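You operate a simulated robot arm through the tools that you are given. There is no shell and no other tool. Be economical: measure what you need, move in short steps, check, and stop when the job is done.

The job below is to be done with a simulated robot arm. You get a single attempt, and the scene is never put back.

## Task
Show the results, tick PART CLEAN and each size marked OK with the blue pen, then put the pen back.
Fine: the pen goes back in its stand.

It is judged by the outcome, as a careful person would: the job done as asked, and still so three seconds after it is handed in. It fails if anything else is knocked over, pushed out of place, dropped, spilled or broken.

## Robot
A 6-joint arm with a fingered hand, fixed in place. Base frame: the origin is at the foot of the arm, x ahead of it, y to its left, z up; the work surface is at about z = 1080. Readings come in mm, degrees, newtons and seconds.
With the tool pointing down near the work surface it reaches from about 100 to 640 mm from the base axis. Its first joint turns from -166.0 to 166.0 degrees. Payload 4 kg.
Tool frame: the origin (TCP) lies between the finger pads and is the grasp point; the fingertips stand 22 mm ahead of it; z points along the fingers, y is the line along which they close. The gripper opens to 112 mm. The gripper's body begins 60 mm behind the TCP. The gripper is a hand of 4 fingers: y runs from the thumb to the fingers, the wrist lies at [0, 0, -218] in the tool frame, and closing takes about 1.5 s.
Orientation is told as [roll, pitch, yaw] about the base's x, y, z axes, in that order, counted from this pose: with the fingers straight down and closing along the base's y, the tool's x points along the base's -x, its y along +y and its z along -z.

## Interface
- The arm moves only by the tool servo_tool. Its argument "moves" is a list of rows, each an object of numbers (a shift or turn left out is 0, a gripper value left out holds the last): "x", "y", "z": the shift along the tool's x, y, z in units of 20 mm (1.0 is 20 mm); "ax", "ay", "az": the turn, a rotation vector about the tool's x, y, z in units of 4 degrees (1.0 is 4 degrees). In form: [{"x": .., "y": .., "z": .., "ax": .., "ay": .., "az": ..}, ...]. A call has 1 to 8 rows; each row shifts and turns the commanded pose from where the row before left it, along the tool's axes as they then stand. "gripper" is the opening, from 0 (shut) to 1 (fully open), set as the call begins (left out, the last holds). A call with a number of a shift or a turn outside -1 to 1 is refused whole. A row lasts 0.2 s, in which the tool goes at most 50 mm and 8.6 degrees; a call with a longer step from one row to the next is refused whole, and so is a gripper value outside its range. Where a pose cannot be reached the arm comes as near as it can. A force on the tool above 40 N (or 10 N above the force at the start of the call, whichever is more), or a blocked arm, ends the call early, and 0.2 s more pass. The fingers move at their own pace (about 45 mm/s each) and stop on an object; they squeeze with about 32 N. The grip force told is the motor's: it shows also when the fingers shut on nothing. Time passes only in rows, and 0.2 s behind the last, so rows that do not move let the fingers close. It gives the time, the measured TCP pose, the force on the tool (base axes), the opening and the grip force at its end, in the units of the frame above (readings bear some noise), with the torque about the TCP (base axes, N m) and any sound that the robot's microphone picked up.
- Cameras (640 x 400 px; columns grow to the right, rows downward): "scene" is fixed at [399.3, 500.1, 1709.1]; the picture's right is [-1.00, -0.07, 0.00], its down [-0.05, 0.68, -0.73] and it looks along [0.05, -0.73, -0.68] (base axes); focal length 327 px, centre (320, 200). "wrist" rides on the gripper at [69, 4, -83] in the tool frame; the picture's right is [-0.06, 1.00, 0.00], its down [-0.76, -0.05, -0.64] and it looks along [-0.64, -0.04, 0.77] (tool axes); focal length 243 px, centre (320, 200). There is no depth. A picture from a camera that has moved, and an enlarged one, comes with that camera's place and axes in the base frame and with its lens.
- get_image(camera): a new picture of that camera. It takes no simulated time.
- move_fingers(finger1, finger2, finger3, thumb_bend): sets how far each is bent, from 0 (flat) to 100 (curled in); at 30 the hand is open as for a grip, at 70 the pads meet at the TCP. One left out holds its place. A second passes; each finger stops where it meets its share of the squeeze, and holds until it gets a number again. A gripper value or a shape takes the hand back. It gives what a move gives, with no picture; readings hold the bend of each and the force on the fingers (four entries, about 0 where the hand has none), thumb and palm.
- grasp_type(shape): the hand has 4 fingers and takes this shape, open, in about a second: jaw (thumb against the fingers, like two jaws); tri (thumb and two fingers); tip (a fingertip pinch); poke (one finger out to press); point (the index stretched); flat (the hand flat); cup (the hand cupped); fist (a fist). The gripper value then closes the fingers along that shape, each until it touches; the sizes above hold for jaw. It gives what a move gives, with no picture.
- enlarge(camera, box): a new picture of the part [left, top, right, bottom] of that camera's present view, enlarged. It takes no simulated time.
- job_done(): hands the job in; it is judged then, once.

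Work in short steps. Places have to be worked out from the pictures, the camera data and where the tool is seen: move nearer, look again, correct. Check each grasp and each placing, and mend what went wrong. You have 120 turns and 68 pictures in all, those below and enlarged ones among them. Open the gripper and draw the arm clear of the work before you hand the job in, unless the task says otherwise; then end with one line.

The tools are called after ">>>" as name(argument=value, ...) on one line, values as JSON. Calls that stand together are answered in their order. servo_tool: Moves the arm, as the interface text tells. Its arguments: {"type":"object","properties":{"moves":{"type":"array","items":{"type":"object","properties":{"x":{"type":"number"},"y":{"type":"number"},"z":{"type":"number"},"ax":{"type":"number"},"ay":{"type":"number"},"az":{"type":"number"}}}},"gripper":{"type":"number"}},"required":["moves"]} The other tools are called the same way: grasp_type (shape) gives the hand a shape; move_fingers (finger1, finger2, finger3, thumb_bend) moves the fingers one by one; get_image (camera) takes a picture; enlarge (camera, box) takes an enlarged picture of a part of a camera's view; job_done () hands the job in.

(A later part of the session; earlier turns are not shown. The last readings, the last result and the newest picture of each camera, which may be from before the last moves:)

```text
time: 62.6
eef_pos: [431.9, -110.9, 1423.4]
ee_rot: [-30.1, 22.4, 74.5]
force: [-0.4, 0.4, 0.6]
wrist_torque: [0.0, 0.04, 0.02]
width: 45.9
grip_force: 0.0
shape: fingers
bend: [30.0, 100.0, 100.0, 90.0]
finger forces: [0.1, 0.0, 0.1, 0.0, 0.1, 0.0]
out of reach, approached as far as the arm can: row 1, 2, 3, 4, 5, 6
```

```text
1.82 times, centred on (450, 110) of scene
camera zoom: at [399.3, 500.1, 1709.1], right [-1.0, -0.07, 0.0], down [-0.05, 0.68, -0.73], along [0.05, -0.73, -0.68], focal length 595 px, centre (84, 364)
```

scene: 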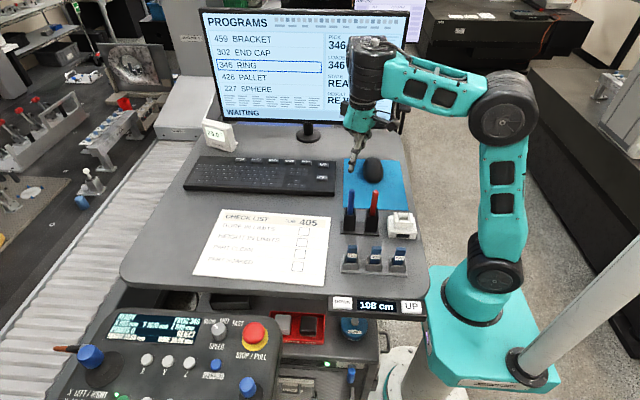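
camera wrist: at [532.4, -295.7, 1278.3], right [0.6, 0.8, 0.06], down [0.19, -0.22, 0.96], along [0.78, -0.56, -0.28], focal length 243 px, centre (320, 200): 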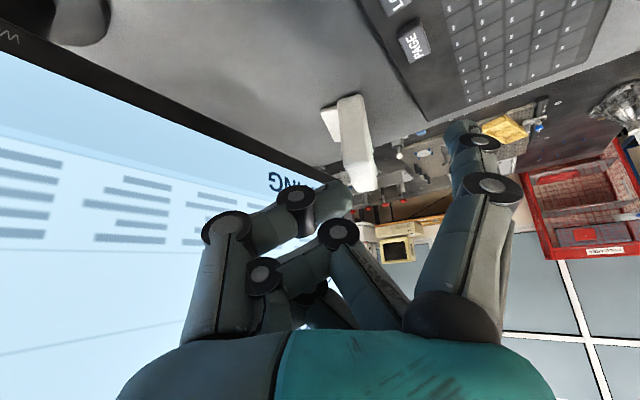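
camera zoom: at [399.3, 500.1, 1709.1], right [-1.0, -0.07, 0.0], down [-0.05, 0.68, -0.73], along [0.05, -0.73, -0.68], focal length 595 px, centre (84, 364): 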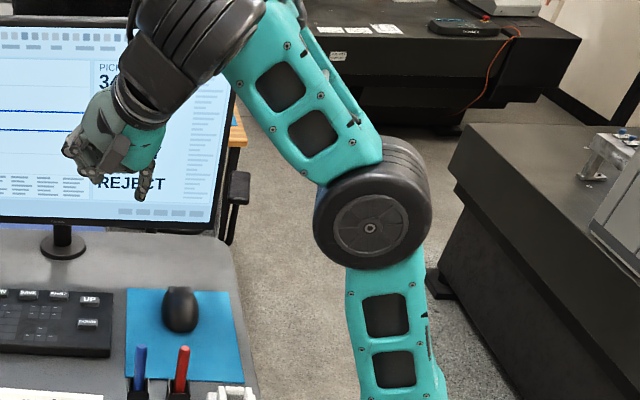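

I'll reverse this swing back to the plain start-like pose, then test tilting outward exactly in the arm's plane.

>>> servo_tool(moves=[{"ax": -0.45, "az": 0.89, "y": 0.34}, {"ax": -0.45, "az": 0.89, "y": 0.34}, {"ax": -0.45, "az": 0.89, "y": 0.34}, {"ax": -0.45, "az": 0.89, "y": 0.34}, {"ax": -0.45, "az": 0.89, "y": 0.34}, {"ax": -0.45, "az": 0.89, "y": 0.34}, {"ax": -0.45, "az": 0.89, "y": 0.34}, {"ax": -0.45, "az": 0.89, "y": 0.34}])

>>> servo_tool(moves=[{"ax": -0.45, "az": 0.89, "y": 0.34}, {"ax": -0.45, "az": 0.89, "y": 0.34}, {"ax": -0.45, "az": 0.89, "y": 0.34}, {"ax": -0.45, "az": 0.89, "y": 0.34}, {"ax": -0.45, "az": 0.89, "y": 0.34}, {"ax": -0.45, "az": 0.89, "y": 0.34}, {"ax": -0.45, "az": 0.89, "y": 0.34}, {"ax": -0.45, "az": 0.89, "y": 0.34}])

>>> servo_tool(moves=[{"ax": -0.45, "az": 0.89, "y": 0.34}, {"ax": -0.45, "az": 0.89, "y": 0.34}, {"ax": -0.45, "az": 0.89, "y": 0.34}, {"ax": -0.45, "az": 0.89, "y": 0.34}])

```text
time: 64.4
eef_pos: [388.7, -94.2, 1398.7]
ee_rot: [-23.1, 9.4, 47.8]
force: [0.2, 0.5, -0.6]
wrist_torque: [-0.02, 0.02, 0.01]
width: 46.2
grip_force: 0.0
shape: fingers
bend: [30.0, 100.0, 100.0, 90.0]
finger forces: [0.1, 0.1, 0.1, 0.1, 0.0, 0.1]
```

```text
time: 66.2
eef_pos: [357.1, -54.2, 1383.3]
ee_rot: [-10.8, 1.0, 20.6]
force: [-0.4, -0.7, -0.3]
wrist_torque: [0.0, 0.01, 0.03]
width: 46.4
grip_force: 0.1
shape: fingers
bend: [30.0, 100.0, 100.0, 90.0]
finger forces: [0.0, 0.0, 0.0, 0.0, 0.1, 0.0]
```

```text
time: 67.2
eef_pos: [347.6, -28.4, 1377.8]
ee_rot: [-3.6, -0.8, 6.5]
force: [1.0, 0.6, 1.2]
wrist_torque: [0.01, -0.01, 0.01]
width: 46.0
grip_force: 0.2
shape: fingers
bend: [30.0, 100.0, 100.0, 90.0]
finger forces: [0.1, 0.1, 0.0, 0.1, 0.0, 0.0]
```

Level the tool and take yaw to the arm's heading, then tilt outward in plane a few steps and look.

>>> servo_tool(moves=[{"ax": -0.45, "az": 1, "z": 0.8, "x": 0.6}, {"ax": -0.45, "az": 1, "z": 0.8, "x": 0.6}, {"az": 0.9, "z": 0.8, "x": 0.6}])

>>> servo_tool(moves=[{"ay": -1}, {"ay": -1}, {"ay": -1}, {"ay": -1}, {"ay": -1}])

>>> servo_tool(moves=[{"ay": -1}, {"ay": -1}, {"ay": -1}])

>>> enlarge(camera="scene", box=[300, 0, 600, 220])

```text
time: 68.0
eef_pos: [312.0, -30.8, 1329.1]
ee_rot: [0.3, -1.1, -5.1]
force: [0.2, -0.7, -0.4]
wrist_torque: [-0.02, -0.01, 0.0]
width: 46.2
grip_force: 0.0
shape: fingers
bend: [30.0, 100.0, 100.0, 90.0]
finger forces: [0.1, 0.0, 0.0, 0.0, 0.1, 0.1]
```

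```text
time: 69.2
eef_pos: [317.3, -33.4, 1330.5]
ee_rot: [0.2, -21.1, -5.2]
force: [0.0, 0.0, 1.1]
wrist_torque: [0.0, 0.02, 0.02]
width: 46.2
grip_force: 0.0
shape: fingers
bend: [30.0, 100.0, 100.0, 90.0]
finger forces: [0.0, 0.0, 0.0, 0.0, 0.0, 0.1]
out of reach, approached as far as the arm can: row 3
```

```text
time: 70.0
eef_pos: [315.9, -34.5, 1328.8]
ee_rot: [0.3, -33.1, -5.0]
force: [0.1, -0.7, -0.2]
wrist_torque: [0.02, 0.0, 0.02]
width: 46.0
grip_force: 0.0
shape: fingers
bend: [30.0, 100.0, 100.0, 90.0]
finger forces: [0.1, 0.0, 0.1, 0.0, 0.0, 0.1]
```

```text
1.82 times, centred on (450, 110) of scene
camera zoom: at [399.3, 500.1, 1709.1], right [-1.0, -0.07, 0.0], down [-0.05, 0.68, -0.73], along [0.05, -0.73, -0.68], focal length 595 px, centre (84, 364)
```

zoom: 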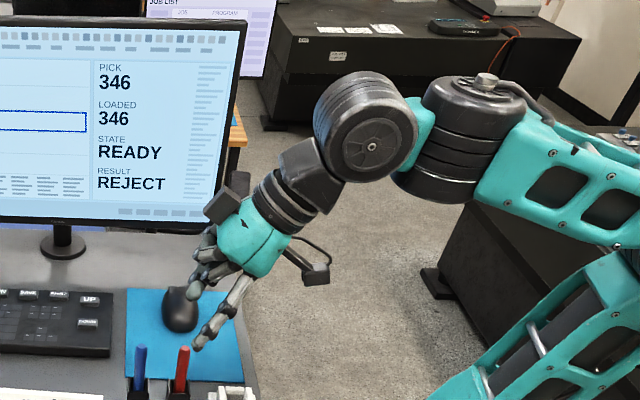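

It crossed smoothly: tilting in the arm's plane works, now I'm in the good branch. Next yaw toward PAGE while moving out, keeping the tilt.

>>> servo_tool(moves=[{"ax": 0.545, "az": 0.839, "x": -0.63, "z": 0.41, "y": -0.6}, {"ax": 0.545, "az": 0.839, "x": -0.63, "z": 0.41, "y": -0.6}, {"ax": 0.545, "az": 0.839, "x": -0.63, "z": 0.41, "y": -0.6}, {"ax": 0.545, "az": 0.839, "x": -0.63, "z": 0.41, "y": -0.6}, {"ax": 0.545, "az": 0.839, "x": -0.63, "z": 0.41, "y": -0.6}, {"ax": 0.545, "az": 0.839, "x": -0.63, "z": 0.41, "y": -0.6}, {"ax": 0.545, "az": 0.839, "x": -0.63, "z": 0.41, "y": -0.6}, {"ax": 0.272, "az": 0.42, "x": -0.63, "z": 0.41, "y": -0.6}])

```text
time: 71.8
eef_pos: [397.3, -160.7, 1330.2]
ee_rot: [0.2, -33.0, -35.3]
force: [-0.2, -0.2, -0.8]
wrist_torque: [-0.01, 0.02, 0.0]
width: 46.0
grip_force: 0.0
shape: fingers
bend: [30.0, 100.0, 100.0, 90.0]
finger forces: [0.0, 0.0, 0.0, 0.0, 0.0, 0.0]
```

Clean. Continue outward and down with a bit more tilt toward hover above PAGE.

>>> servo_tool(moves=[{"ay": -1, "x": -0.4, "z": 1}, {"ay": -1, "x": -0.4, "z": 1}, {"ay": -1, "x": -0.4, "z": 1}, {"x": -0.4, "z": 1}, {"x": -0.4, "z": 1}, {"x": -0.4, "z": 1}, {"x": -0.4, "z": 1}, {"x": -0.4, "z": 1, "y": -0.7}])

>>> servo_tool(moves=[{"x": -0.4, "z": 1}, {"x": -0.4, "z": 1}, {"x": -0.4, "z": 1}, {"x": -0.4, "z": 1}, {"x": -0.4, "z": 1}])

>>> get_image(camera="wrist")

>>> get_image(camera="scene")

```text
time: 73.6
eef_pos: [516.7, -259.4, 1254.2]
ee_rot: [0.2, -45.0, -35.3]
force: [-0.2, -0.2, -0.2]
wrist_torque: [-0.03, -0.01, -0.02]
width: 46.1
grip_force: 0.1
shape: fingers
bend: [30.0, 100.0, 100.0, 90.0]
finger forces: [0.0, 0.1, 0.0, 0.1, 0.0, 0.0]
```

```text
time: 74.8
eef_pos: [598.4, -317.7, 1214.2]
ee_rot: [0.3, -45.0, -35.2]
force: [-0.4, 0.4, -0.1]
wrist_torque: [-0.02, 0.02, 0.02]
width: 46.0
grip_force: 0.0
shape: fingers
bend: [30.0, 100.0, 100.0, 90.0]
finger forces: [0.0, 0.0, 0.1, 0.0, 0.0, 0.0]
```

```text
40 pictures are left
camera wrist: at [513.6, -251.4, 1222.5], right [0.61, 0.79, 0.05], down [0.04, -0.09, 0.99], along [0.79, -0.6, -0.09], focal length 243 px, centre (320, 200)
```

wrist: 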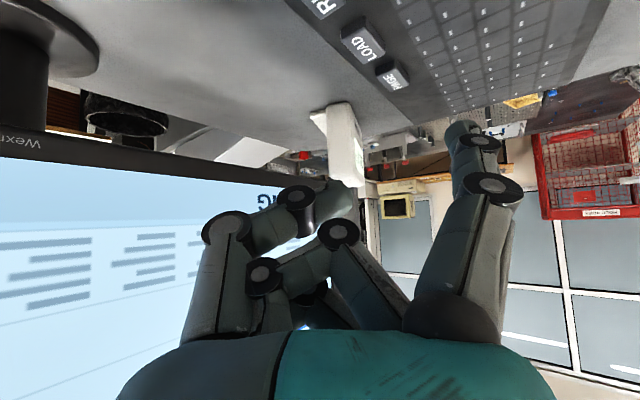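

```text
39 pictures are left
```

scene: 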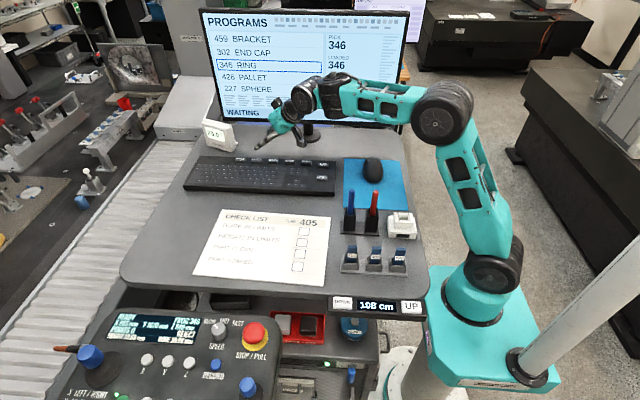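

Plenty of reach now. Move to hover with the index tip about 20 mm above PAGE.

>>> servo_tool(moves=[{"x": -0.185, "z": 0.9}, {"x": -0.185, "z": 0.9}, {"x": -0.185, "z": 0.9}, {"x": -0.185, "z": 0.9}, {"x": -0.185, "z": 0.9}, {"x": -0.185, "z": 0.9}])

>>> get_image(camera="wrist")

>>> enlarge(camera="scene", box=[190, 100, 330, 210])

```text
time: 76.2
eef_pos: [671.6, -370.2, 1152.1]
ee_rot: [0.3, -44.9, -35.3]
force: [-0.4, 0.1, -0.3]
wrist_torque: [-0.04, 0.01, 0.04]
width: 46.0
grip_force: 0.0
shape: fingers
bend: [30.0, 100.0, 100.0, 90.0]
finger forces: [0.0, 0.0, 0.1, 0.0, 0.0, 0.1]
```

```text
38 pictures are left
camera wrist: at [587.7, -304.3, 1161.1], right [0.61, 0.79, 0.05], down [0.04, -0.09, 0.99], along [0.79, -0.61, -0.09], focal length 243 px, centre (320, 200)
```

wrist: 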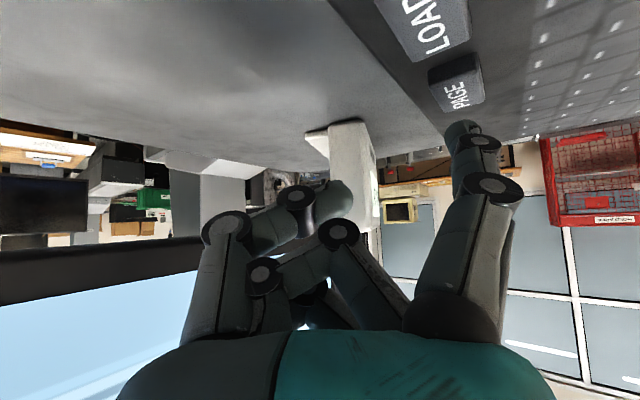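

```text
3.64 times, centred on (260, 155) of scene
camera zoom: at [399.3, 500.1, 1709.1], right [-1.0, -0.07, 0.0], down [-0.05, 0.68, -0.73], along [0.05, -0.73, -0.68], focal length 1190 px, centre (538, 364)
```

zoom: 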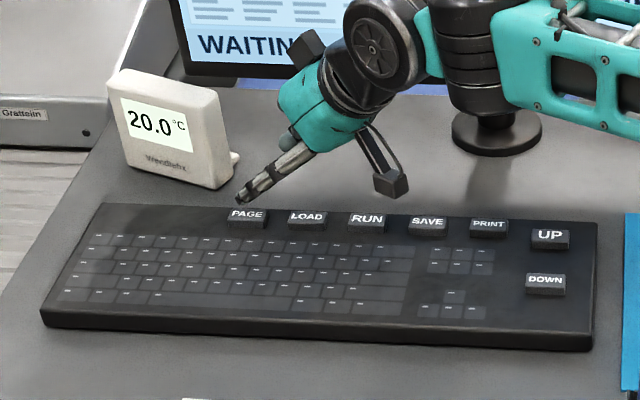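

Tip sits right over PAGE. Press straight down in small steps.

>>> servo_tool(moves=[{"x": 0.177, "z": 0.177}, {"x": 0.177, "z": 0.177}, {"x": 0.177, "z": 0.177}, {"x": 0.1, "z": 0.1}])

>>> enlarge(camera="scene", box=[190, 0, 410, 180])

```text
time: 77.2
eef_pos: [672.8, -371.6, 1135.2]
ee_rot: [0.3, -45.3, -35.3]
force: [-1.7, -0.2, 7.3]
wrist_torque: [0.37, -0.24, 0.07]
width: 47.3
grip_force: 3.5
shape: fingers
bend: [29.0, 100.0, 100.0, 90.0]
finger forces: [7.2, 0.1, 0.1, 0.0, 0.0, 0.0]
heard: click
```

```text
2.22 times, centred on (300, 90) of scene
camera zoom: at [399.3, 500.1, 1709.1], right [-1.0, -0.07, 0.0], down [-0.05, 0.68, -0.73], along [0.05, -0.73, -0.68], focal length 727 px, centre (364, 444)
```

zoom: 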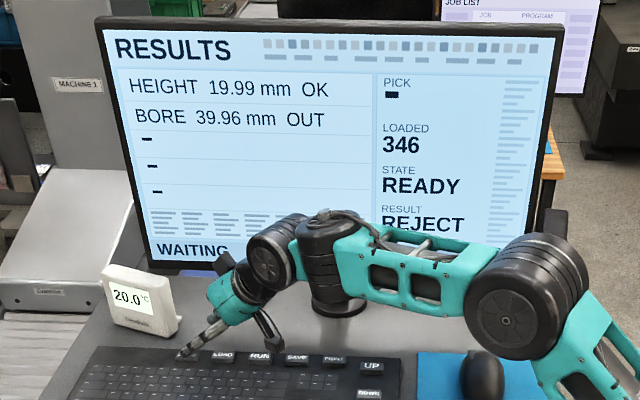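

RESULTS is up: HEIGHT OK, BORE OUT. So I tick HEIGHT IN LIMITS and PART CLEAN only. Lift off the key and withdraw inward, keeping the tilt.

>>> servo_tool(moves=[{"x": -0.5, "z": -0.5}, {"x": -0.8, "z": -0.8}, {"x": -0.8, "z": -0.8}, {"x": 0, "z": -1}, {"x": 0.3, "z": -1}, {"x": 0.4, "z": -1}, {"x": 0.4, "z": -1}, {"x": 0.4, "z": -1}])

>>> servo_tool(moves=[{"x": 0.7, "z": -1}, {"x": 0.7, "z": -1}, {"x": 0.7, "z": -1}, {"x": 0.7, "z": -1}, {"x": 0.7, "z": -0.7}, {"x": 0.7, "z": -0.7}])

>>> grasp_type(shape="jaw")

```text
time: 79.0
eef_pos: [598.0, -319.2, 1241.2]
ee_rot: [0.2, -45.0, -35.3]
force: [0.4, 0.7, 0.0]
wrist_torque: [0.0, 0.02, -0.04]
width: 46.8
grip_force: 0.2
shape: fingers
bend: [30.0, 100.0, 100.0, 90.0]
finger forces: [0.1, 0.0, 0.0, 0.0, 0.0, 0.1]
```

```text
time: 80.4
eef_pos: [485.9, -241.4, 1259.6]
ee_rot: [0.3, -44.9, -35.3]
force: [0.2, 0.0, 1.0]
wrist_torque: [-0.01, 0.01, -0.01]
width: 46.6
grip_force: 0.0
shape: fingers
bend: [30.0, 100.0, 100.0, 90.0]
finger forces: [0.1, 0.0, 0.1, 0.0, 0.0, 0.1]
```

```text
time: 81.3
eef_pos: [484.5, -239.8, 1260.3]
ee_rot: [0.2, -45.0, -35.2]
force: [0.0, 0.0, 0.3]
wrist_torque: [-0.02, 0.0, -0.01]
width: 111.9
grip_force: 0.0
shape: jaw
bend: [30.0, 30.0, 30.0, 30.0]
finger forces: [0.1, 0.1, 0.1, 0.0, 0.0, 0.1]
```

Hand open in jaw shape. Now yaw back to about -11° and reduce tilt to ~15° while moving to above the blue pen.

>>> servo_tool(moves=[{"ax": -0.707, "az": -0.707, "x": 0.55, "z": -0.7}, {"ax": -0.707, "az": -0.707, "x": 0.55, "z": -0.7}, {"ax": -0.707, "az": -0.707, "x": 0.55, "z": -0.7}, {"ax": -0.707, "az": -0.707, "x": 0.55, "z": -0.7}, {"ax": -0.707, "az": -0.707, "x": 0.55, "z": -0.7}, {"ax": -0.707, "az": -0.707, "x": 0.55, "z": -0.7}])

>>> servo_tool(moves=[{"ay": 0.95, "y": 0.7}, {"ay": 0.95, "y": 0.7}, {"ay": 0.95, "y": 0.7}, {"ay": 0.95, "y": 0.7}, {"ay": 0.95, "y": 0.7}, {"ay": 0.95, "y": 0.7}, {"ay": 0.95}, {"ay": 0.95}])

>>> get_image(camera="wrist")

```text
time: 82.7
eef_pos: [390.2, -194.8, 1272.6]
ee_rot: [0.2, -45.1, -11.1]
force: [0.0, -0.5, -0.5]
wrist_torque: [-0.03, -0.01, 0.0]
width: 111.8
grip_force: 0.1
shape: jaw
bend: [30.0, 30.0, 30.0, 30.0]
finger forces: [0.1, 0.0, 0.0, 0.0, 0.0, 0.0]
```

```text
time: 84.5
eef_pos: [406.9, -111.8, 1273.4]
ee_rot: [0.3, -14.6, -11.1]
force: [-0.3, -0.3, -0.7]
wrist_torque: [0.04, 0.0, 0.0]
width: 112.0
grip_force: 0.2
shape: jaw
bend: [30.0, 30.0, 30.0, 30.0]
finger forces: [0.0, 0.0, 0.0, 0.0, 0.0, 0.0]
```

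```text
35 pictures are left
camera wrist: at [323.1, -91.4, 1335.1], right [0.25, 0.97, 0.02], down [0.56, -0.16, 0.81], along [0.79, -0.19, -0.58], focal length 243 px, centre (320, 200)
```

wrist: 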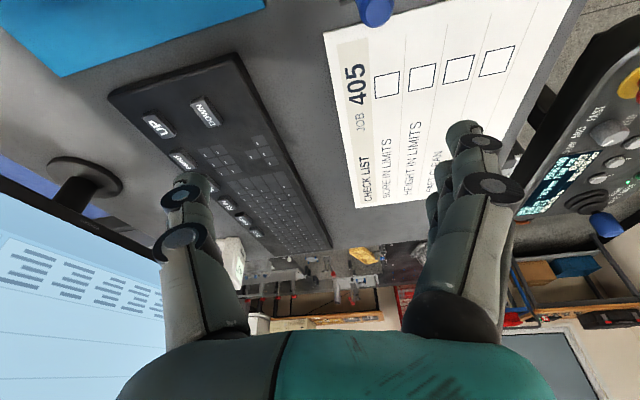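

The pen's top shows near (366, -75, 1209). I'll bring the hand over it and look again.

>>> servo_tool(moves=[{"x": 0.86, "y": 0.47, "z": 0.17}, {"x": 0.86, "y": 0.47, "z": 0.17}, {"x": 0.86, "y": 0.47, "z": 0.17}])

>>> get_image(camera="wrist")

>>> enlarge(camera="scene", box=[290, 100, 450, 260])

```text
time: 85.3
eef_pos: [366.8, -77.1, 1248.5]
ee_rot: [0.2, -14.6, -11.1]
force: [0.3, 0.1, 1.0]
wrist_torque: [-0.02, 0.01, -0.01]
width: 112.1
grip_force: 0.0
shape: jaw
bend: [30.0, 30.0, 30.0, 30.0]
finger forces: [0.1, 0.0, 0.1, 0.1, 0.0, 0.0]
```

```text
34 pictures are left
camera wrist: at [282.3, -55.1, 1311.2], right [0.25, 0.97, 0.02], down [0.56, -0.16, 0.81], along [0.79, -0.19, -0.58], focal length 243 px, centre (320, 200)
```

wrist: 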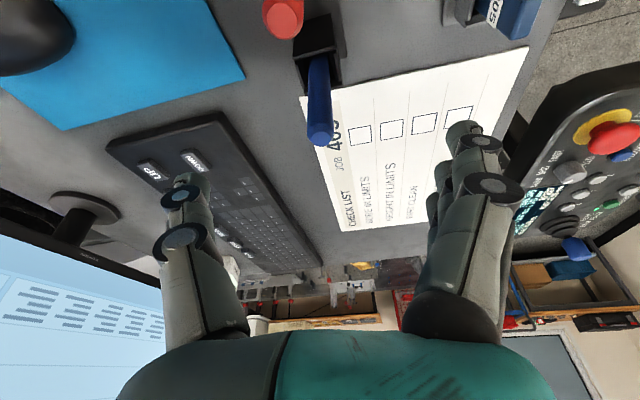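

```text
2.50 times, centred on (370, 180) of scene
camera zoom: at [399.3, 500.1, 1709.1], right [-1.0, -0.07, 0.0], down [-0.05, 0.68, -0.73], along [0.05, -0.73, -0.68], focal length 818 px, centre (195, 250)
```

zoom: 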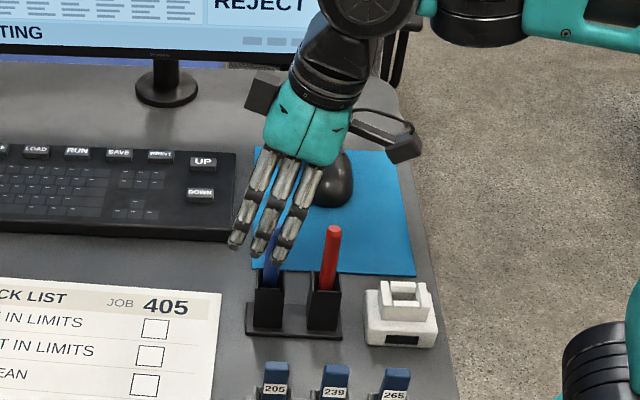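

Pen is centred between thumb and fingers. Descend in two stages, easing the tilt slightly.

>>> servo_tool(moves=[{"x": 0.246, "z": 0.944}, {"x": 0.246, "z": 0.944}, {"x": 0.23, "z": 0.95, "ay": 0.5}, {"x": 0.2, "z": 0.95, "ay": 0.5}])

>>> get_image(camera="wrist")

>>> enlarge(camera="scene", box=[320, 140, 430, 250])

```text
time: 86.3
eef_pos: [366.3, -77.8, 1170.5]
ee_rot: [0.2, -10.6, -11.1]
force: [0.5, 0.1, -0.1]
wrist_torque: [-0.02, 0.01, 0.0]
width: 111.9
grip_force: 0.2
shape: jaw
bend: [30.0, 30.0, 30.0, 30.0]
finger forces: [0.0, 0.0, 0.0, 0.0, 0.0, 0.0]
```

```text
32 pictures are left
camera wrist: at [286.2, -57.3, 1237.8], right [0.25, 0.97, 0.01], down [0.61, -0.17, 0.77], along [0.75, -0.19, -0.64], focal length 243 px, centre (320, 200)
```

wrist: 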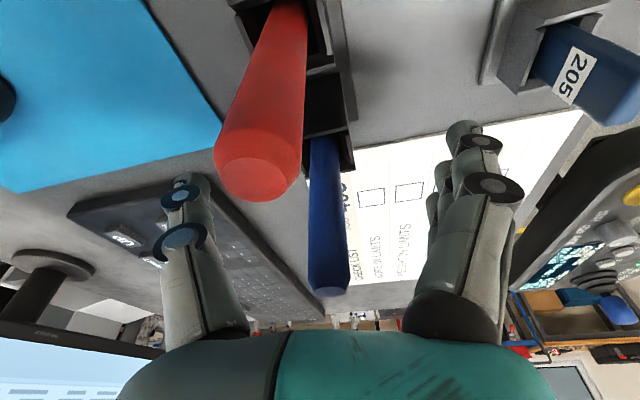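

```text
3.64 times, centred on (375, 195) of scene
camera zoom: at [399.3, 500.1, 1709.1], right [-1.0, -0.07, 0.0], down [-0.05, 0.68, -0.73], along [0.05, -0.73, -0.68], focal length 1190 px, centre (120, 218)
```

zoom: 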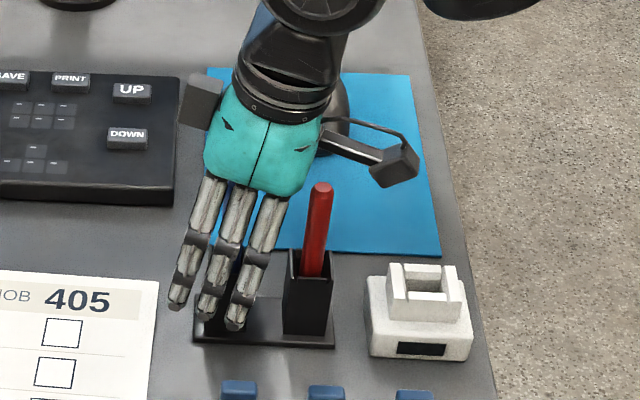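

Pen sits about 7 mm toward the index side of the pads; shift inward 6 mm, then close.

>>> servo_tool(moves=[{"x": 0.3, "z": -0.05}, {}])

>>> servo_tool(gripper=0, moves=[{}, {}, {}, {}, {}, {}, {}, {}])

>>> get_image(camera="wrist")

```text
time: 86.9
eef_pos: [359.9, -76.7, 1170.2]
ee_rot: [0.2, -10.5, -11.1]
force: [-0.8, -0.2, 0.3]
wrist_torque: [-0.03, 0.0, -0.03]
width: 111.9
grip_force: 0.0
shape: jaw
bend: [30.0, 30.0, 30.0, 30.0]
finger forces: [0.1, 0.0, 0.1, 0.0, 0.0, 0.0]
```

```text
time: 88.7
eef_pos: [360.1, -76.6, 1169.5]
ee_rot: [0.2, -10.6, -11.1]
force: [-1.2, -1.6, -0.7]
wrist_torque: [-0.09, 0.12, -0.05]
width: 0.0
grip_force: 31.9
shape: jaw
bend: [68.0, 70.0, 68.0, 71.0]
finger forces: [0.0, 16.1, 4.7, 0.1, 22.3, 0.0]
```

```text
30 pictures are left
camera wrist: at [280.2, -55.9, 1237.9], right [0.25, 0.97, 0.01], down [0.61, -0.17, 0.77], along [0.75, -0.19, -0.64], focal length 243 px, centre (320, 200)
```

wrist: 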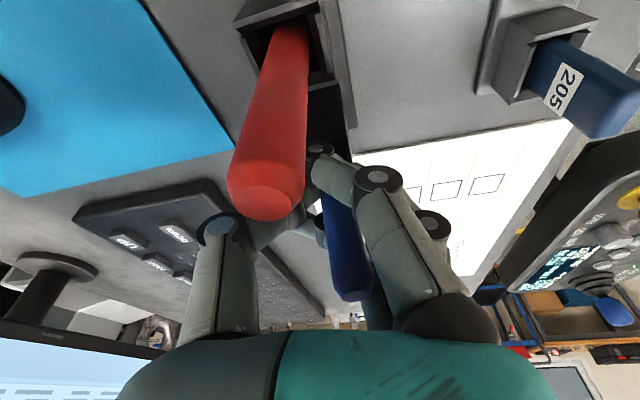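

Width reads 0: the pen slipped between index and middle finger. Open again and re-measure.

>>> servo_tool(gripper=1, moves=[{}, {}, {}, {}, {}, {}, {}, {}])

>>> get_image(camera="wrist")

>>> enlarge(camera="scene", box=[330, 160, 430, 250])

```text
time: 90.5
eef_pos: [360.2, -77.0, 1169.7]
ee_rot: [0.3, -10.6, -11.1]
force: [0.3, 0.1, -0.4]
wrist_torque: [0.02, -0.02, 0.0]
width: 111.9
grip_force: 0.1
shape: jaw
bend: [30.0, 30.0, 30.0, 30.0]
finger forces: [0.0, 0.1, 0.0, 0.0, 0.1, 0.1]
```

```text
29 pictures are left
camera wrist: at [280.4, -55.8, 1237.9], right [0.25, 0.97, 0.01], down [0.61, -0.17, 0.77], along [0.75, -0.19, -0.64], focal length 243 px, centre (320, 200)
```

wrist: 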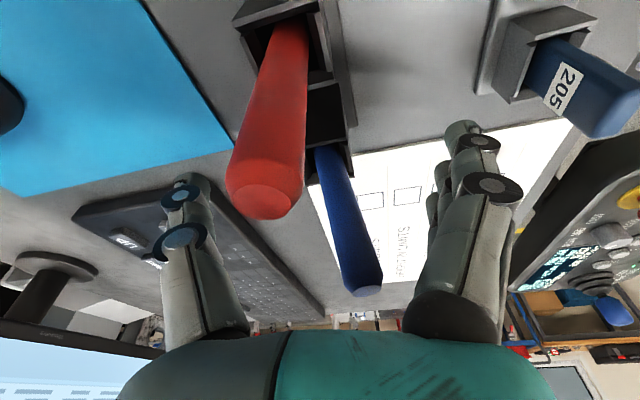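

```text
4.44 times, centred on (380, 205) of scene
camera zoom: at [399.3, 500.1, 1709.1], right [-1.0, -0.07, 0.0], down [-0.05, 0.68, -0.73], along [0.05, -0.73, -0.68], focal length 1454 px, centre (53, 178)
```

zoom: 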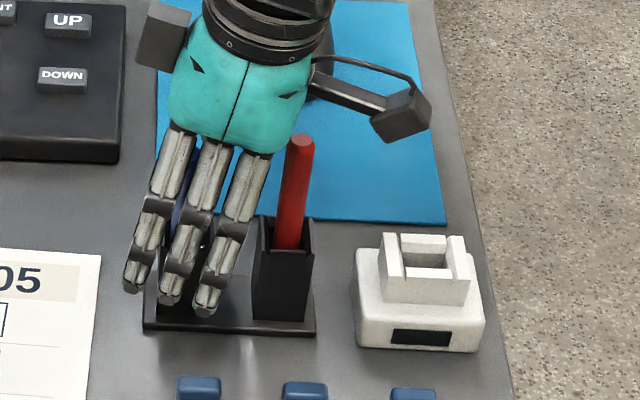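

The scene shows the pen between the middle and outer finger, so I moved the wrong way; go outward 8–9 mm and close again.

>>> servo_tool(moves=[{"x": -0.43, "z": 0.08}, {}])

>>> servo_tool(gripper=0, moves=[{}, {}, {}, {}, {}, {}, {}, {}])

>>> get_image(camera="wrist")

```text
time: 91.1
eef_pos: [370.1, -77.7, 1171.0]
ee_rot: [0.3, -10.5, -11.1]
force: [-0.2, 0.1, -0.7]
wrist_torque: [0.01, -0.01, 0.02]
width: 112.0
grip_force: 0.0
shape: jaw
bend: [30.0, 30.0, 30.0, 30.0]
finger forces: [0.0, 0.0, 0.1, 0.0, 0.0, 0.0]
```

```text
time: 92.9
eef_pos: [369.2, -77.2, 1171.2]
ee_rot: [0.2, -10.6, -11.2]
force: [-1.6, 1.3, -0.5]
wrist_torque: [0.15, 0.1, -0.01]
width: 0.1
grip_force: 32.4
shape: jaw
bend: [69.0, 69.0, 68.0, 72.0]
finger forces: [24.9, 11.1, 0.0, 0.0, 25.6, 0.0]
```

```text
27 pictures are left
camera wrist: at [289.0, -57.1, 1239.2], right [0.25, 0.97, 0.01], down [0.61, -0.17, 0.77], along [0.75, -0.19, -0.64], focal length 243 px, centre (320, 200)
```

wrist: 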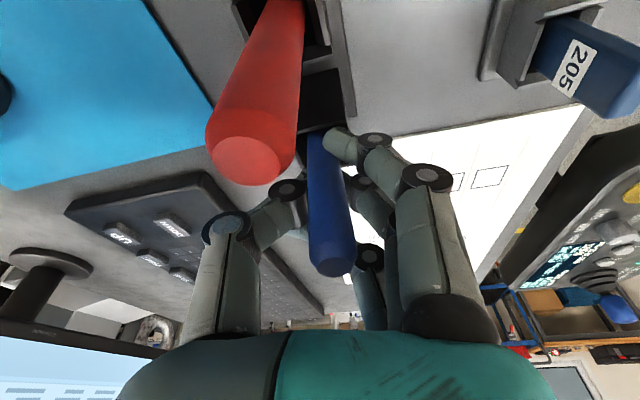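

Grip forces are on index and thumb now, but width is still ~0; check from the scene camera.

>>> enlarge(camera="scene", box=[340, 165, 410, 235])

>>> enlarge(camera="wrist", box=[220, 90, 440, 310])

```text
5.71 times, centred on (375, 200) of scene
camera zoom: at [399.3, 500.1, 1709.1], right [-1.0, -0.07, 0.0], down [-0.05, 0.68, -0.73], along [0.05, -0.73, -0.68], focal length 1870 px, centre (6, 200)
```

zoom: 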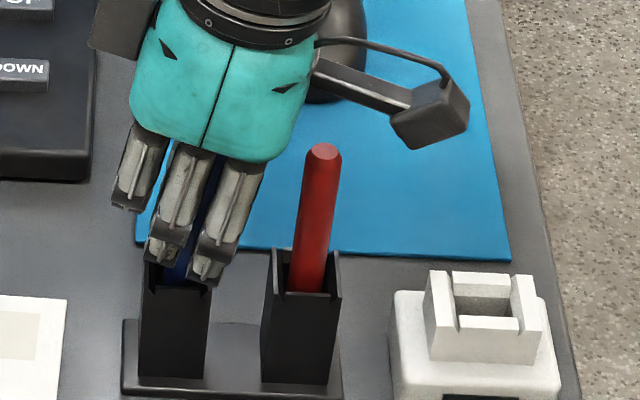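

```text
1.82 times, centred on (330, 200) of wrist
camera zoom: at [289.0, -57.1, 1239.2], right [0.25, 0.97, 0.01], down [0.61, -0.17, 0.77], along [0.75, -0.19, -0.64], focal length 441 px, centre (302, 200)
```

zoom: 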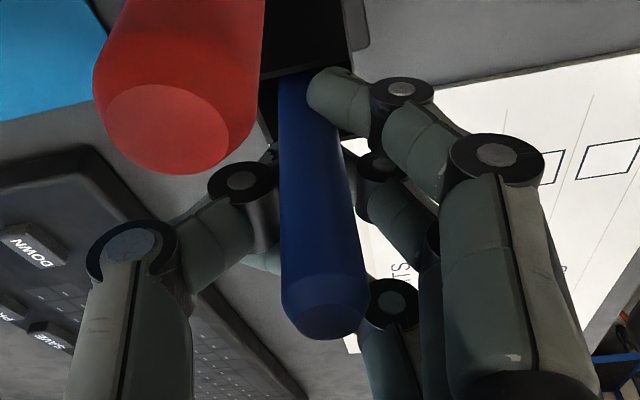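

The pen is held between index, middle and thumb (three-point). Test by lifting 15 mm straight up.

>>> servo_tool(moves=[{"x": -0.09, "z": -0.49}, {"x": -0.05, "z": -0.25}])

>>> enlarge(camera="wrist", box=[220, 90, 440, 310])

```text
time: 93.5
eef_pos: [369.6, -78.2, 1187.2]
ee_rot: [0.3, -10.6, -11.2]
force: [-2.5, 2.8, -3.6]
wrist_torque: [0.14, 0.14, 0.03]
width: 0.0
grip_force: 31.7
shape: jaw
bend: [69.0, 69.0, 68.0, 72.0]
finger forces: [25.5, 11.0, 0.0, 0.1, 26.0, 0.1]
```

```text
1.82 times, centred on (330, 200) of wrist
camera zoom: at [289.6, -56.8, 1255.2], right [0.25, 0.97, 0.01], down [0.61, -0.17, 0.77], along [0.75, -0.19, -0.64], focal length 441 px, centre (302, 200)
```

zoom: 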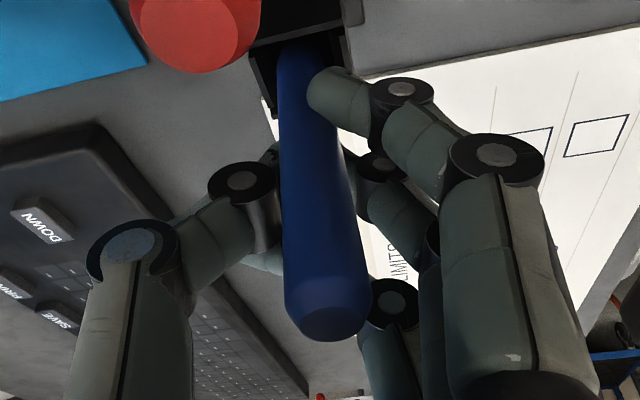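

It follows the hand. Lift clear of the holder and look.

>>> servo_tool(moves=[{"x": -0.18, "z": -0.98}, {"x": -0.18, "z": -0.98}, {"x": -0.15, "z": -0.8}])

>>> enlarge(camera="wrist", box=[180, 0, 460, 310])

>>> enlarge(camera="scene", box=[320, 130, 430, 250])

```text
time: 94.3
eef_pos: [370.2, -78.7, 1244.9]
ee_rot: [0.2, -10.8, -11.0]
force: [0.0, -0.6, -1.5]
wrist_torque: [0.02, -0.03, 0.0]
width: 0.1
grip_force: 31.6
shape: jaw
bend: [68.0, 69.0, 68.0, 73.0]
finger forces: [24.2, 13.2, 0.0, 0.1, 28.7, 0.1]
```

```text
1.29 times, centred on (320, 155) of wrist
camera zoom: at [290.5, -57.8, 1311.8], right [0.25, 0.97, 0.01], down [0.61, -0.17, 0.77], along [0.75, -0.19, -0.64], focal length 313 px, centre (320, 258)
```

zoom: 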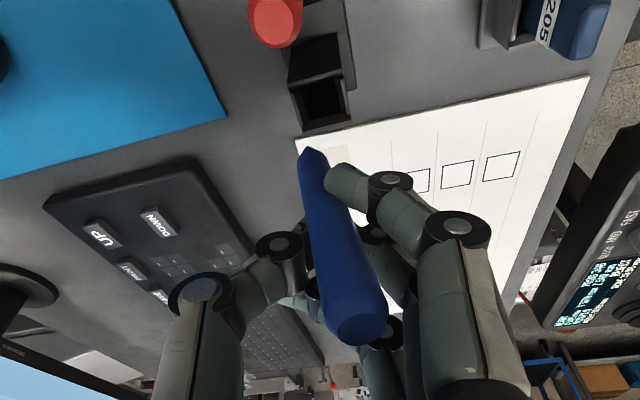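

```text
3.33 times, centred on (375, 190) of scene
camera zoom: at [399.3, 500.1, 1709.1], right [-1.0, -0.07, 0.0], down [-0.05, 0.68, -0.73], along [0.05, -0.73, -0.68], focal length 1091 px, centre (137, 233)
```

zoom: 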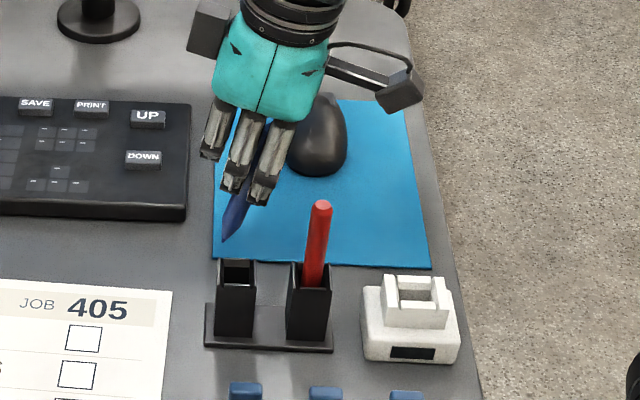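

Pen is held firmly; its tip is about [8, -9, -86] from the TCP in base axes. Move over the HEIGHT IN LIMITS box (≈479, -17) with the tip about 25 mm above paper.

>>> servo_tool(moves=[{"x": -0.74, "y": 0.89}, {"x": -0.74, "y": 0.89}, {"x": -0.74, "y": 0.89, "z": 0.5}, {"x": -0.74, "y": 0.89, "z": 1}, {"x": -0.74, "y": 0.89, "z": 1}, {"z": 0.95}])

>>> enlarge(camera="scene", box=[270, 160, 370, 280])

>>> get_image(camera="wrist")

```text
time: 95.7
eef_pos: [471.4, -6.0, 1187.3]
ee_rot: [0.2, -10.6, -10.9]
force: [0.2, -0.3, 0.3]
wrist_torque: [-0.02, 0.0, 0.01]
width: 0.0
grip_force: 31.7
shape: jaw
bend: [68.0, 69.0, 68.0, 73.0]
finger forces: [24.2, 13.3, 0.0, 0.1, 28.9, 0.1]
```

```text
3.33 times, centred on (320, 220) of scene
camera zoom: at [399.3, 500.1, 1709.1], right [-1.0, -0.07, 0.0], down [-0.05, 0.68, -0.73], along [0.05, -0.73, -0.68], focal length 1091 px, centre (320, 133)
```

zoom: 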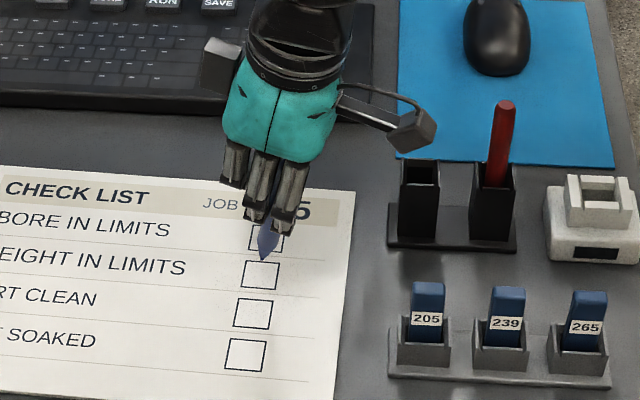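

```text
20 pictures are left
camera wrist: at [391.1, 14.9, 1256.1], right [0.25, 0.97, 0.01], down [0.61, -0.17, 0.77], along [0.75, -0.19, -0.64], focal length 243 px, centre (320, 200)
```

wrist: 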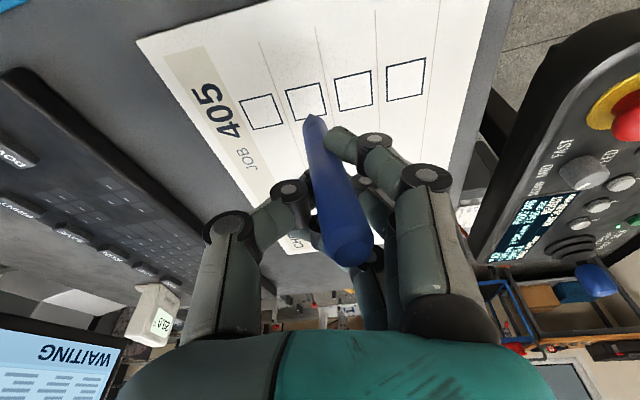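

Tip ≈ (477, -11, 1107); box 2 centre is about (+4, -5) from it. Shift to the tick's start point and descend until contact.

>>> servo_tool(moves=[{"x": -0.54, "y": -0.2, "z": 0.1}, {"x": 0.184, "z": 0.983}, {"x": 0.037, "z": 0.197}])

>>> servo_tool(moves=[{"x": 0.018, "z": 0.098}])

```text
time: 96.5
eef_pos: [480.6, -13.9, 1166.0]
ee_rot: [0.2, -10.8, -11.1]
force: [-0.2, 0.8, 7.0]
wrist_torque: [-0.01, 0.05, 0.02]
width: 0.0
grip_force: 31.7
shape: jaw
bend: [68.0, 69.0, 68.0, 74.0]
finger forces: [25.9, 0.0, 0.0, 0.0, 31.3, 0.0]
```

```text
time: 96.9
eef_pos: [479.6, -12.0, 1165.1]
ee_rot: [0.2, -10.8, -11.0]
force: [-2.3, 2.0, 16.7]
wrist_torque: [0.08, 0.02, -0.05]
width: 0.0
grip_force: 32.0
shape: jaw
bend: [68.0, 69.0, 68.0, 75.0]
finger forces: [29.2, 0.1, 0.0, 0.0, 34.7, 0.0]
```

Contact made, a bit firm (17 N). Ease up about 1 mm and draw the tick, then lift.

>>> servo_tool(moves=[{"x": -0.012, "z": -0.055}, {"x": 0.153, "y": 0.148, "z": -0.028}, {"x": 0.153, "y": 0.148, "z": -0.028}, {"x": 0.088, "y": -0.238, "z": -0.017}, {"x": 0.088, "y": -0.238, "z": -0.017}, {"x": 0.088, "y": -0.238, "z": -0.017}])

>>> servo_tool(moves=[{"x": -0.184, "z": -0.983}, {"x": -0.06, "z": -0.3}])

>>> enlarge(camera="wrist", box=[200, 40, 440, 280])

```text
time: 98.3
eef_pos: [466.9, -18.3, 1162.6]
ee_rot: [0.2, -10.6, -11.1]
force: [-0.7, 0.8, 4.8]
wrist_torque: [0.06, -0.12, 0.01]
width: 0.0
grip_force: 31.6
shape: jaw
bend: [66.0, 69.0, 68.0, 75.0]
finger forces: [22.3, 0.0, 0.0, 0.1, 26.2, 0.0]
```

```text
time: 98.9
eef_pos: [466.7, -18.7, 1191.0]
ee_rot: [0.1, -10.6, -11.2]
force: [-0.2, -0.5, 0.2]
wrist_torque: [0.01, -0.01, 0.02]
width: 0.5
grip_force: 31.4
shape: jaw
bend: [67.0, 68.0, 68.0, 75.0]
finger forces: [22.7, 0.0, 0.0, 0.0, 0.0, 0.1]
```

```text
1.67 times, centred on (320, 160) of wrist
camera zoom: at [386.3, 2.0, 1258.1], right [0.25, 0.97, 0.01], down [0.61, -0.17, 0.77], along [0.75, -0.19, -0.64], focal length 404 px, centre (320, 267)
```

zoom: 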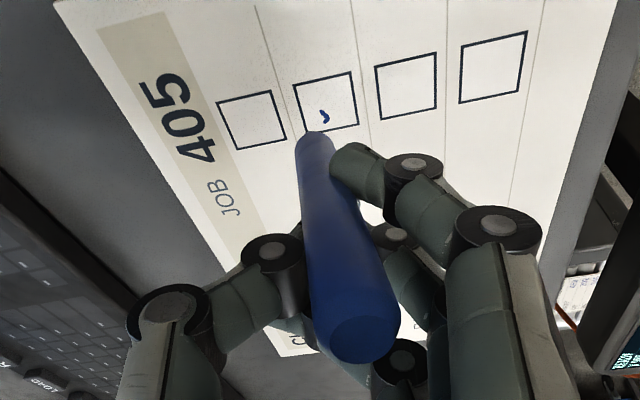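

A small blue mark is inside box 2 but the long stroke lost contact. Check that the pen's grip is steady before redoing it.

>>> servo_tool(moves=[{}, {}])

>>> enlarge(camera="scene", box=[270, 180, 350, 270])

```text
time: 99.5
eef_pos: [466.6, -17.8, 1190.2]
ee_rot: [0.2, -10.6, -11.1]
force: [-0.2, 0.7, -0.8]
wrist_torque: [-0.04, 0.0, 0.0]
width: 0.0
grip_force: 32.1
shape: jaw
bend: [67.0, 68.0, 68.0, 75.0]
finger forces: [22.7, 0.0, 0.0, 0.1, 0.0, 0.0]
```

```text
4.44 times, centred on (310, 225) of scene
camera zoom: at [399.3, 500.1, 1709.1], right [-1.0, -0.07, 0.0], down [-0.05, 0.68, -0.73], along [0.05, -0.73, -0.68], focal length 1454 px, centre (364, 89)
```

zoom: 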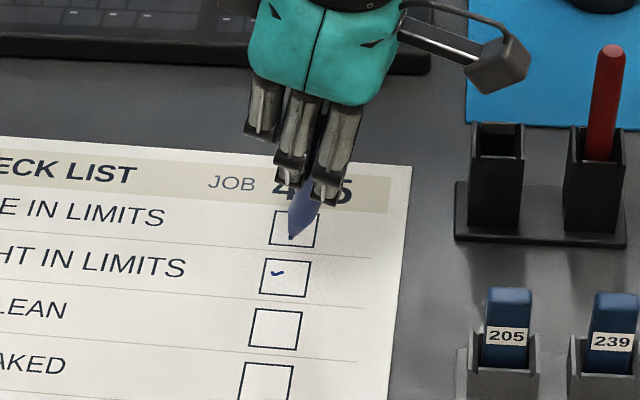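

The tip dragged and pivoted because contact was too firm. I'll redo it with light contact: move over box 2's start point and descend carefully.

>>> servo_tool(moves=[{"x": -0.35, "y": 0.4, "z": 0.065}, {"x": 0.184, "z": 0.983}, {"x": 0.02, "z": 0.1}])

>>> servo_tool(moves=[{"x": 0.009, "z": 0.049}])

>>> servo_tool(moves=[{"x": 0.009, "z": 0.049}])

```text
time: 100.3
eef_pos: [475.5, -11.3, 1168.8]
ee_rot: [0.2, -10.6, -11.1]
force: [0.4, 0.3, -0.4]
wrist_torque: [-0.01, -0.03, 0.04]
width: 0.2
grip_force: 32.5
shape: jaw
bend: [67.0, 68.0, 68.0, 75.0]
finger forces: [22.5, 0.1, 0.0, 0.0, 0.1, 0.1]
```

```text
time: 100.7
eef_pos: [475.3, -11.5, 1168.0]
ee_rot: [0.2, -10.6, -11.1]
force: [-0.2, -0.7, -0.4]
wrist_torque: [-0.02, -0.01, -0.03]
width: 0.0
grip_force: 31.4
shape: jaw
bend: [67.0, 68.0, 68.0, 75.0]
finger forces: [22.5, 0.0, 0.1, 0.0, 0.0, 0.1]
```

```text
time: 101.1
eef_pos: [475.8, -11.9, 1167.4]
ee_rot: [0.2, -10.6, -11.1]
force: [0.3, 0.0, -0.2]
wrist_torque: [0.0, 0.04, 0.01]
width: 0.1
grip_force: 32.0
shape: jaw
bend: [67.0, 68.0, 68.0, 75.0]
finger forces: [22.4, 0.1, 0.1, 0.0, 0.0, 0.0]
```

No contact yet; continue down in ~1 mm steps.

>>> servo_tool(moves=[{"x": 0.011, "z": 0.06}])

>>> servo_tool(moves=[{"x": 0.011, "z": 0.06}])

```text
time: 101.5
eef_pos: [474.4, -11.8, 1165.1]
ee_rot: [0.3, -10.7, -11.2]
force: [-1.0, 0.9, 0.8]
wrist_torque: [0.01, 0.02, -0.03]
width: 0.2
grip_force: 32.4
shape: jaw
bend: [67.0, 68.0, 68.0, 75.0]
finger forces: [22.8, 0.0, 0.0, 0.0, 0.0, 0.0]
```

```text
time: 101.9
eef_pos: [475.2, -12.2, 1165.2]
ee_rot: [0.1, -10.8, -11.1]
force: [-0.9, 1.5, 6.8]
wrist_torque: [0.04, 0.03, -0.01]
width: 0.1
grip_force: 32.6
shape: jaw
bend: [67.0, 68.0, 68.0, 75.0]
finger forces: [25.2, 0.0, 0.1, 0.0, 0.0, 0.0]
```

Light contact (7 N). Ease 0.5 mm and draw the tick, then lift.

>>> servo_tool(moves=[{"x": -0.005, "z": -0.025}, {"x": 0.153, "y": 0.148, "z": -0.028}, {"x": 0.153, "y": 0.148, "z": -0.028}, {"x": 0.07, "y": -0.18, "z": -0.01}, {"x": 0.07, "y": -0.18, "z": -0.01}, {"x": 0.07, "y": -0.18, "z": -0.01}, {"x": 0.07, "y": -0.18, "z": -0.01}])

>>> servo_tool(moves=[{"x": -0.184, "z": -0.983}])

>>> enlarge(camera="scene", box=[270, 180, 350, 270])

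```text
time: 103.5
eef_pos: [463.2, -16.7, 1164.0]
ee_rot: [0.2, -10.7, -11.0]
force: [1.0, 0.8, 1.1]
wrist_torque: [0.02, -0.02, 0.01]
width: 0.1
grip_force: 31.6
shape: jaw
bend: [67.0, 68.0, 68.0, 76.0]
finger forces: [21.5, 0.1, 0.0, 0.1, 30.7, 0.0]
```

```text
time: 103.9
eef_pos: [461.8, -15.2, 1182.8]
ee_rot: [0.2, -10.7, -11.1]
force: [-0.7, -0.2, 0.0]
wrist_torque: [0.0, 0.0, 0.01]
width: 0.1
grip_force: 32.2
shape: jaw
bend: [73.0, 67.0, 68.0, 76.0]
finger forces: [0.0, 0.0, 0.0, 0.0, 0.0, 0.1]
```

```text
4.44 times, centred on (310, 225) of scene
camera zoom: at [399.3, 500.1, 1709.1], right [-1.0, -0.07, 0.0], down [-0.05, 0.68, -0.73], along [0.05, -0.73, -0.68], focal length 1454 px, centre (364, 89)
```

zoom: 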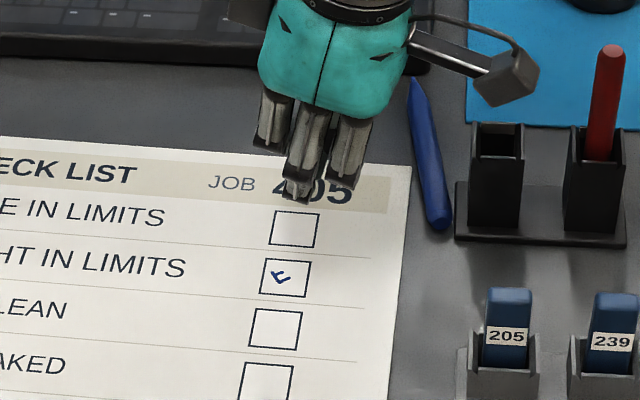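

The pen slipped out after the lift and now lies flat on the desk between the paper and the stand: tip ≈ (415, -179), blunt end ≈ (393, -60). Box 2 is ticked. I'll retrieve it: grip it across its length (all fingers), which is a firmer grip. First move above it.

>>> servo_tool(moves=[{"x": 0.247, "y": -0.918, "z": 0.0}, {"x": 0.247, "y": -0.918, "z": 0.084}, {"x": 0.247, "y": -0.918, "z": 0.084}, {"x": 0.247, "y": -0.918, "z": 0.084}, {"x": 0.247, "y": -0.918, "z": 0.084}, {"x": 0.247, "y": -0.918, "z": 0.12}, {"x": 0.247, "y": -0.918, "z": 0.12}])

>>> servo_tool(moves=[{"ay": 0.9}, {"ay": 0.9}, {"ay": 0.85}, {"az": -1}, {"az": -1}, {"az": -1}, {"az": -1}])

```text
time: 105.5
eef_pos: [406.1, -139.1, 1166.5]
ee_rot: [0.1, -10.7, -11.2]
force: [-0.3, -0.2, 0.6]
wrist_torque: [-0.03, -0.01, -0.03]
width: 0.0
grip_force: 32.5
shape: jaw
bend: [73.0, 67.0, 68.0, 76.0]
finger forces: [0.0, 0.0, 0.0, 0.1, 0.0, 0.1]
```

```text
time: 107.1
eef_pos: [407.2, -138.4, 1165.3]
ee_rot: [0.1, -0.2, 4.9]
force: [-0.4, 0.8, 0.1]
wrist_torque: [-0.02, 0.02, 0.01]
width: 0.2
grip_force: 31.6
shape: jaw
bend: [73.0, 67.0, 68.0, 76.0]
finger forces: [0.0, 0.0, 0.0, 0.0, 0.0, 0.0]
```

Vertical and free. Continue yawing to about +100° so the pen's tip will be on the tool's +x side.

>>> servo_tool(moves=[{"az": -1}, {"az": -1}, {"az": -1}, {"az": -1}, {"az": -1}, {"az": -1}, {"az": -1}, {"az": -1}])

>>> servo_tool(moves=[{"az": -1}, {"az": -1}, {"az": -1}, {"az": -1}, {"az": -1}, {"az": -1}, {"az": -1}, {"az": -1}])

>>> servo_tool(gripper=0.6, moves=[{"az": -1}, {"az": -1}, {"az": -1}, {"az": -1}, {"az": -1}, {"az": -1}, {"az": -1}, {"az": -0.8}])

>>> get_image(camera="wrist")

```text
time: 108.9
eef_pos: [407.7, -136.4, 1167.1]
ee_rot: [0.1, -0.2, 36.9]
force: [0.4, 0.3, 0.3]
wrist_torque: [0.02, 0.02, 0.02]
width: 0.5
grip_force: 31.6
shape: jaw
bend: [73.0, 67.0, 68.0, 76.0]
finger forces: [0.1, 0.1, 0.0, 0.0, 0.1, 0.1]
```

```text
time: 110.7
eef_pos: [413.4, -122.9, 1172.6]
ee_rot: [0.2, -1.5, 68.3]
force: [0.3, 0.4, 0.1]
wrist_torque: [-0.02, -0.01, -0.05]
width: 0.0
grip_force: 32.4
shape: jaw
bend: [73.0, 67.0, 68.0, 76.0]
finger forces: [0.0, 0.0, 0.0, 0.0, 0.0, 0.0]
out of reach, approached as far as the arm can: row 8
```

```text
time: 112.5
eef_pos: [455.4, -78.2, 1247.4]
ee_rot: [-0.2, -0.1, 100.1]
force: [0.4, -0.6, -0.8]
wrist_torque: [0.0, -0.02, -0.03]
width: 66.8
grip_force: 0.1
shape: jaw
bend: [71.0, 71.0, 71.0, 70.0]
finger forces: [0.1, 0.0, 0.1, 0.1, 0.0, 0.0]
out of reach, approached as far as the arm can: row 1, 2, 3, 4, 5, 6
```

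```text
16 pictures are left
camera wrist: at [464.7, -146.7, 1329.3], right [-0.99, -0.11, 0.0], down [-0.09, 0.76, 0.64], along [-0.07, 0.64, -0.77], focal length 243 px, centre (320, 200)
```

wrist: 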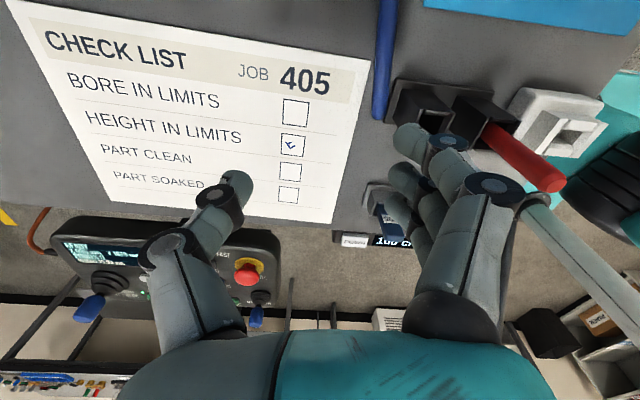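

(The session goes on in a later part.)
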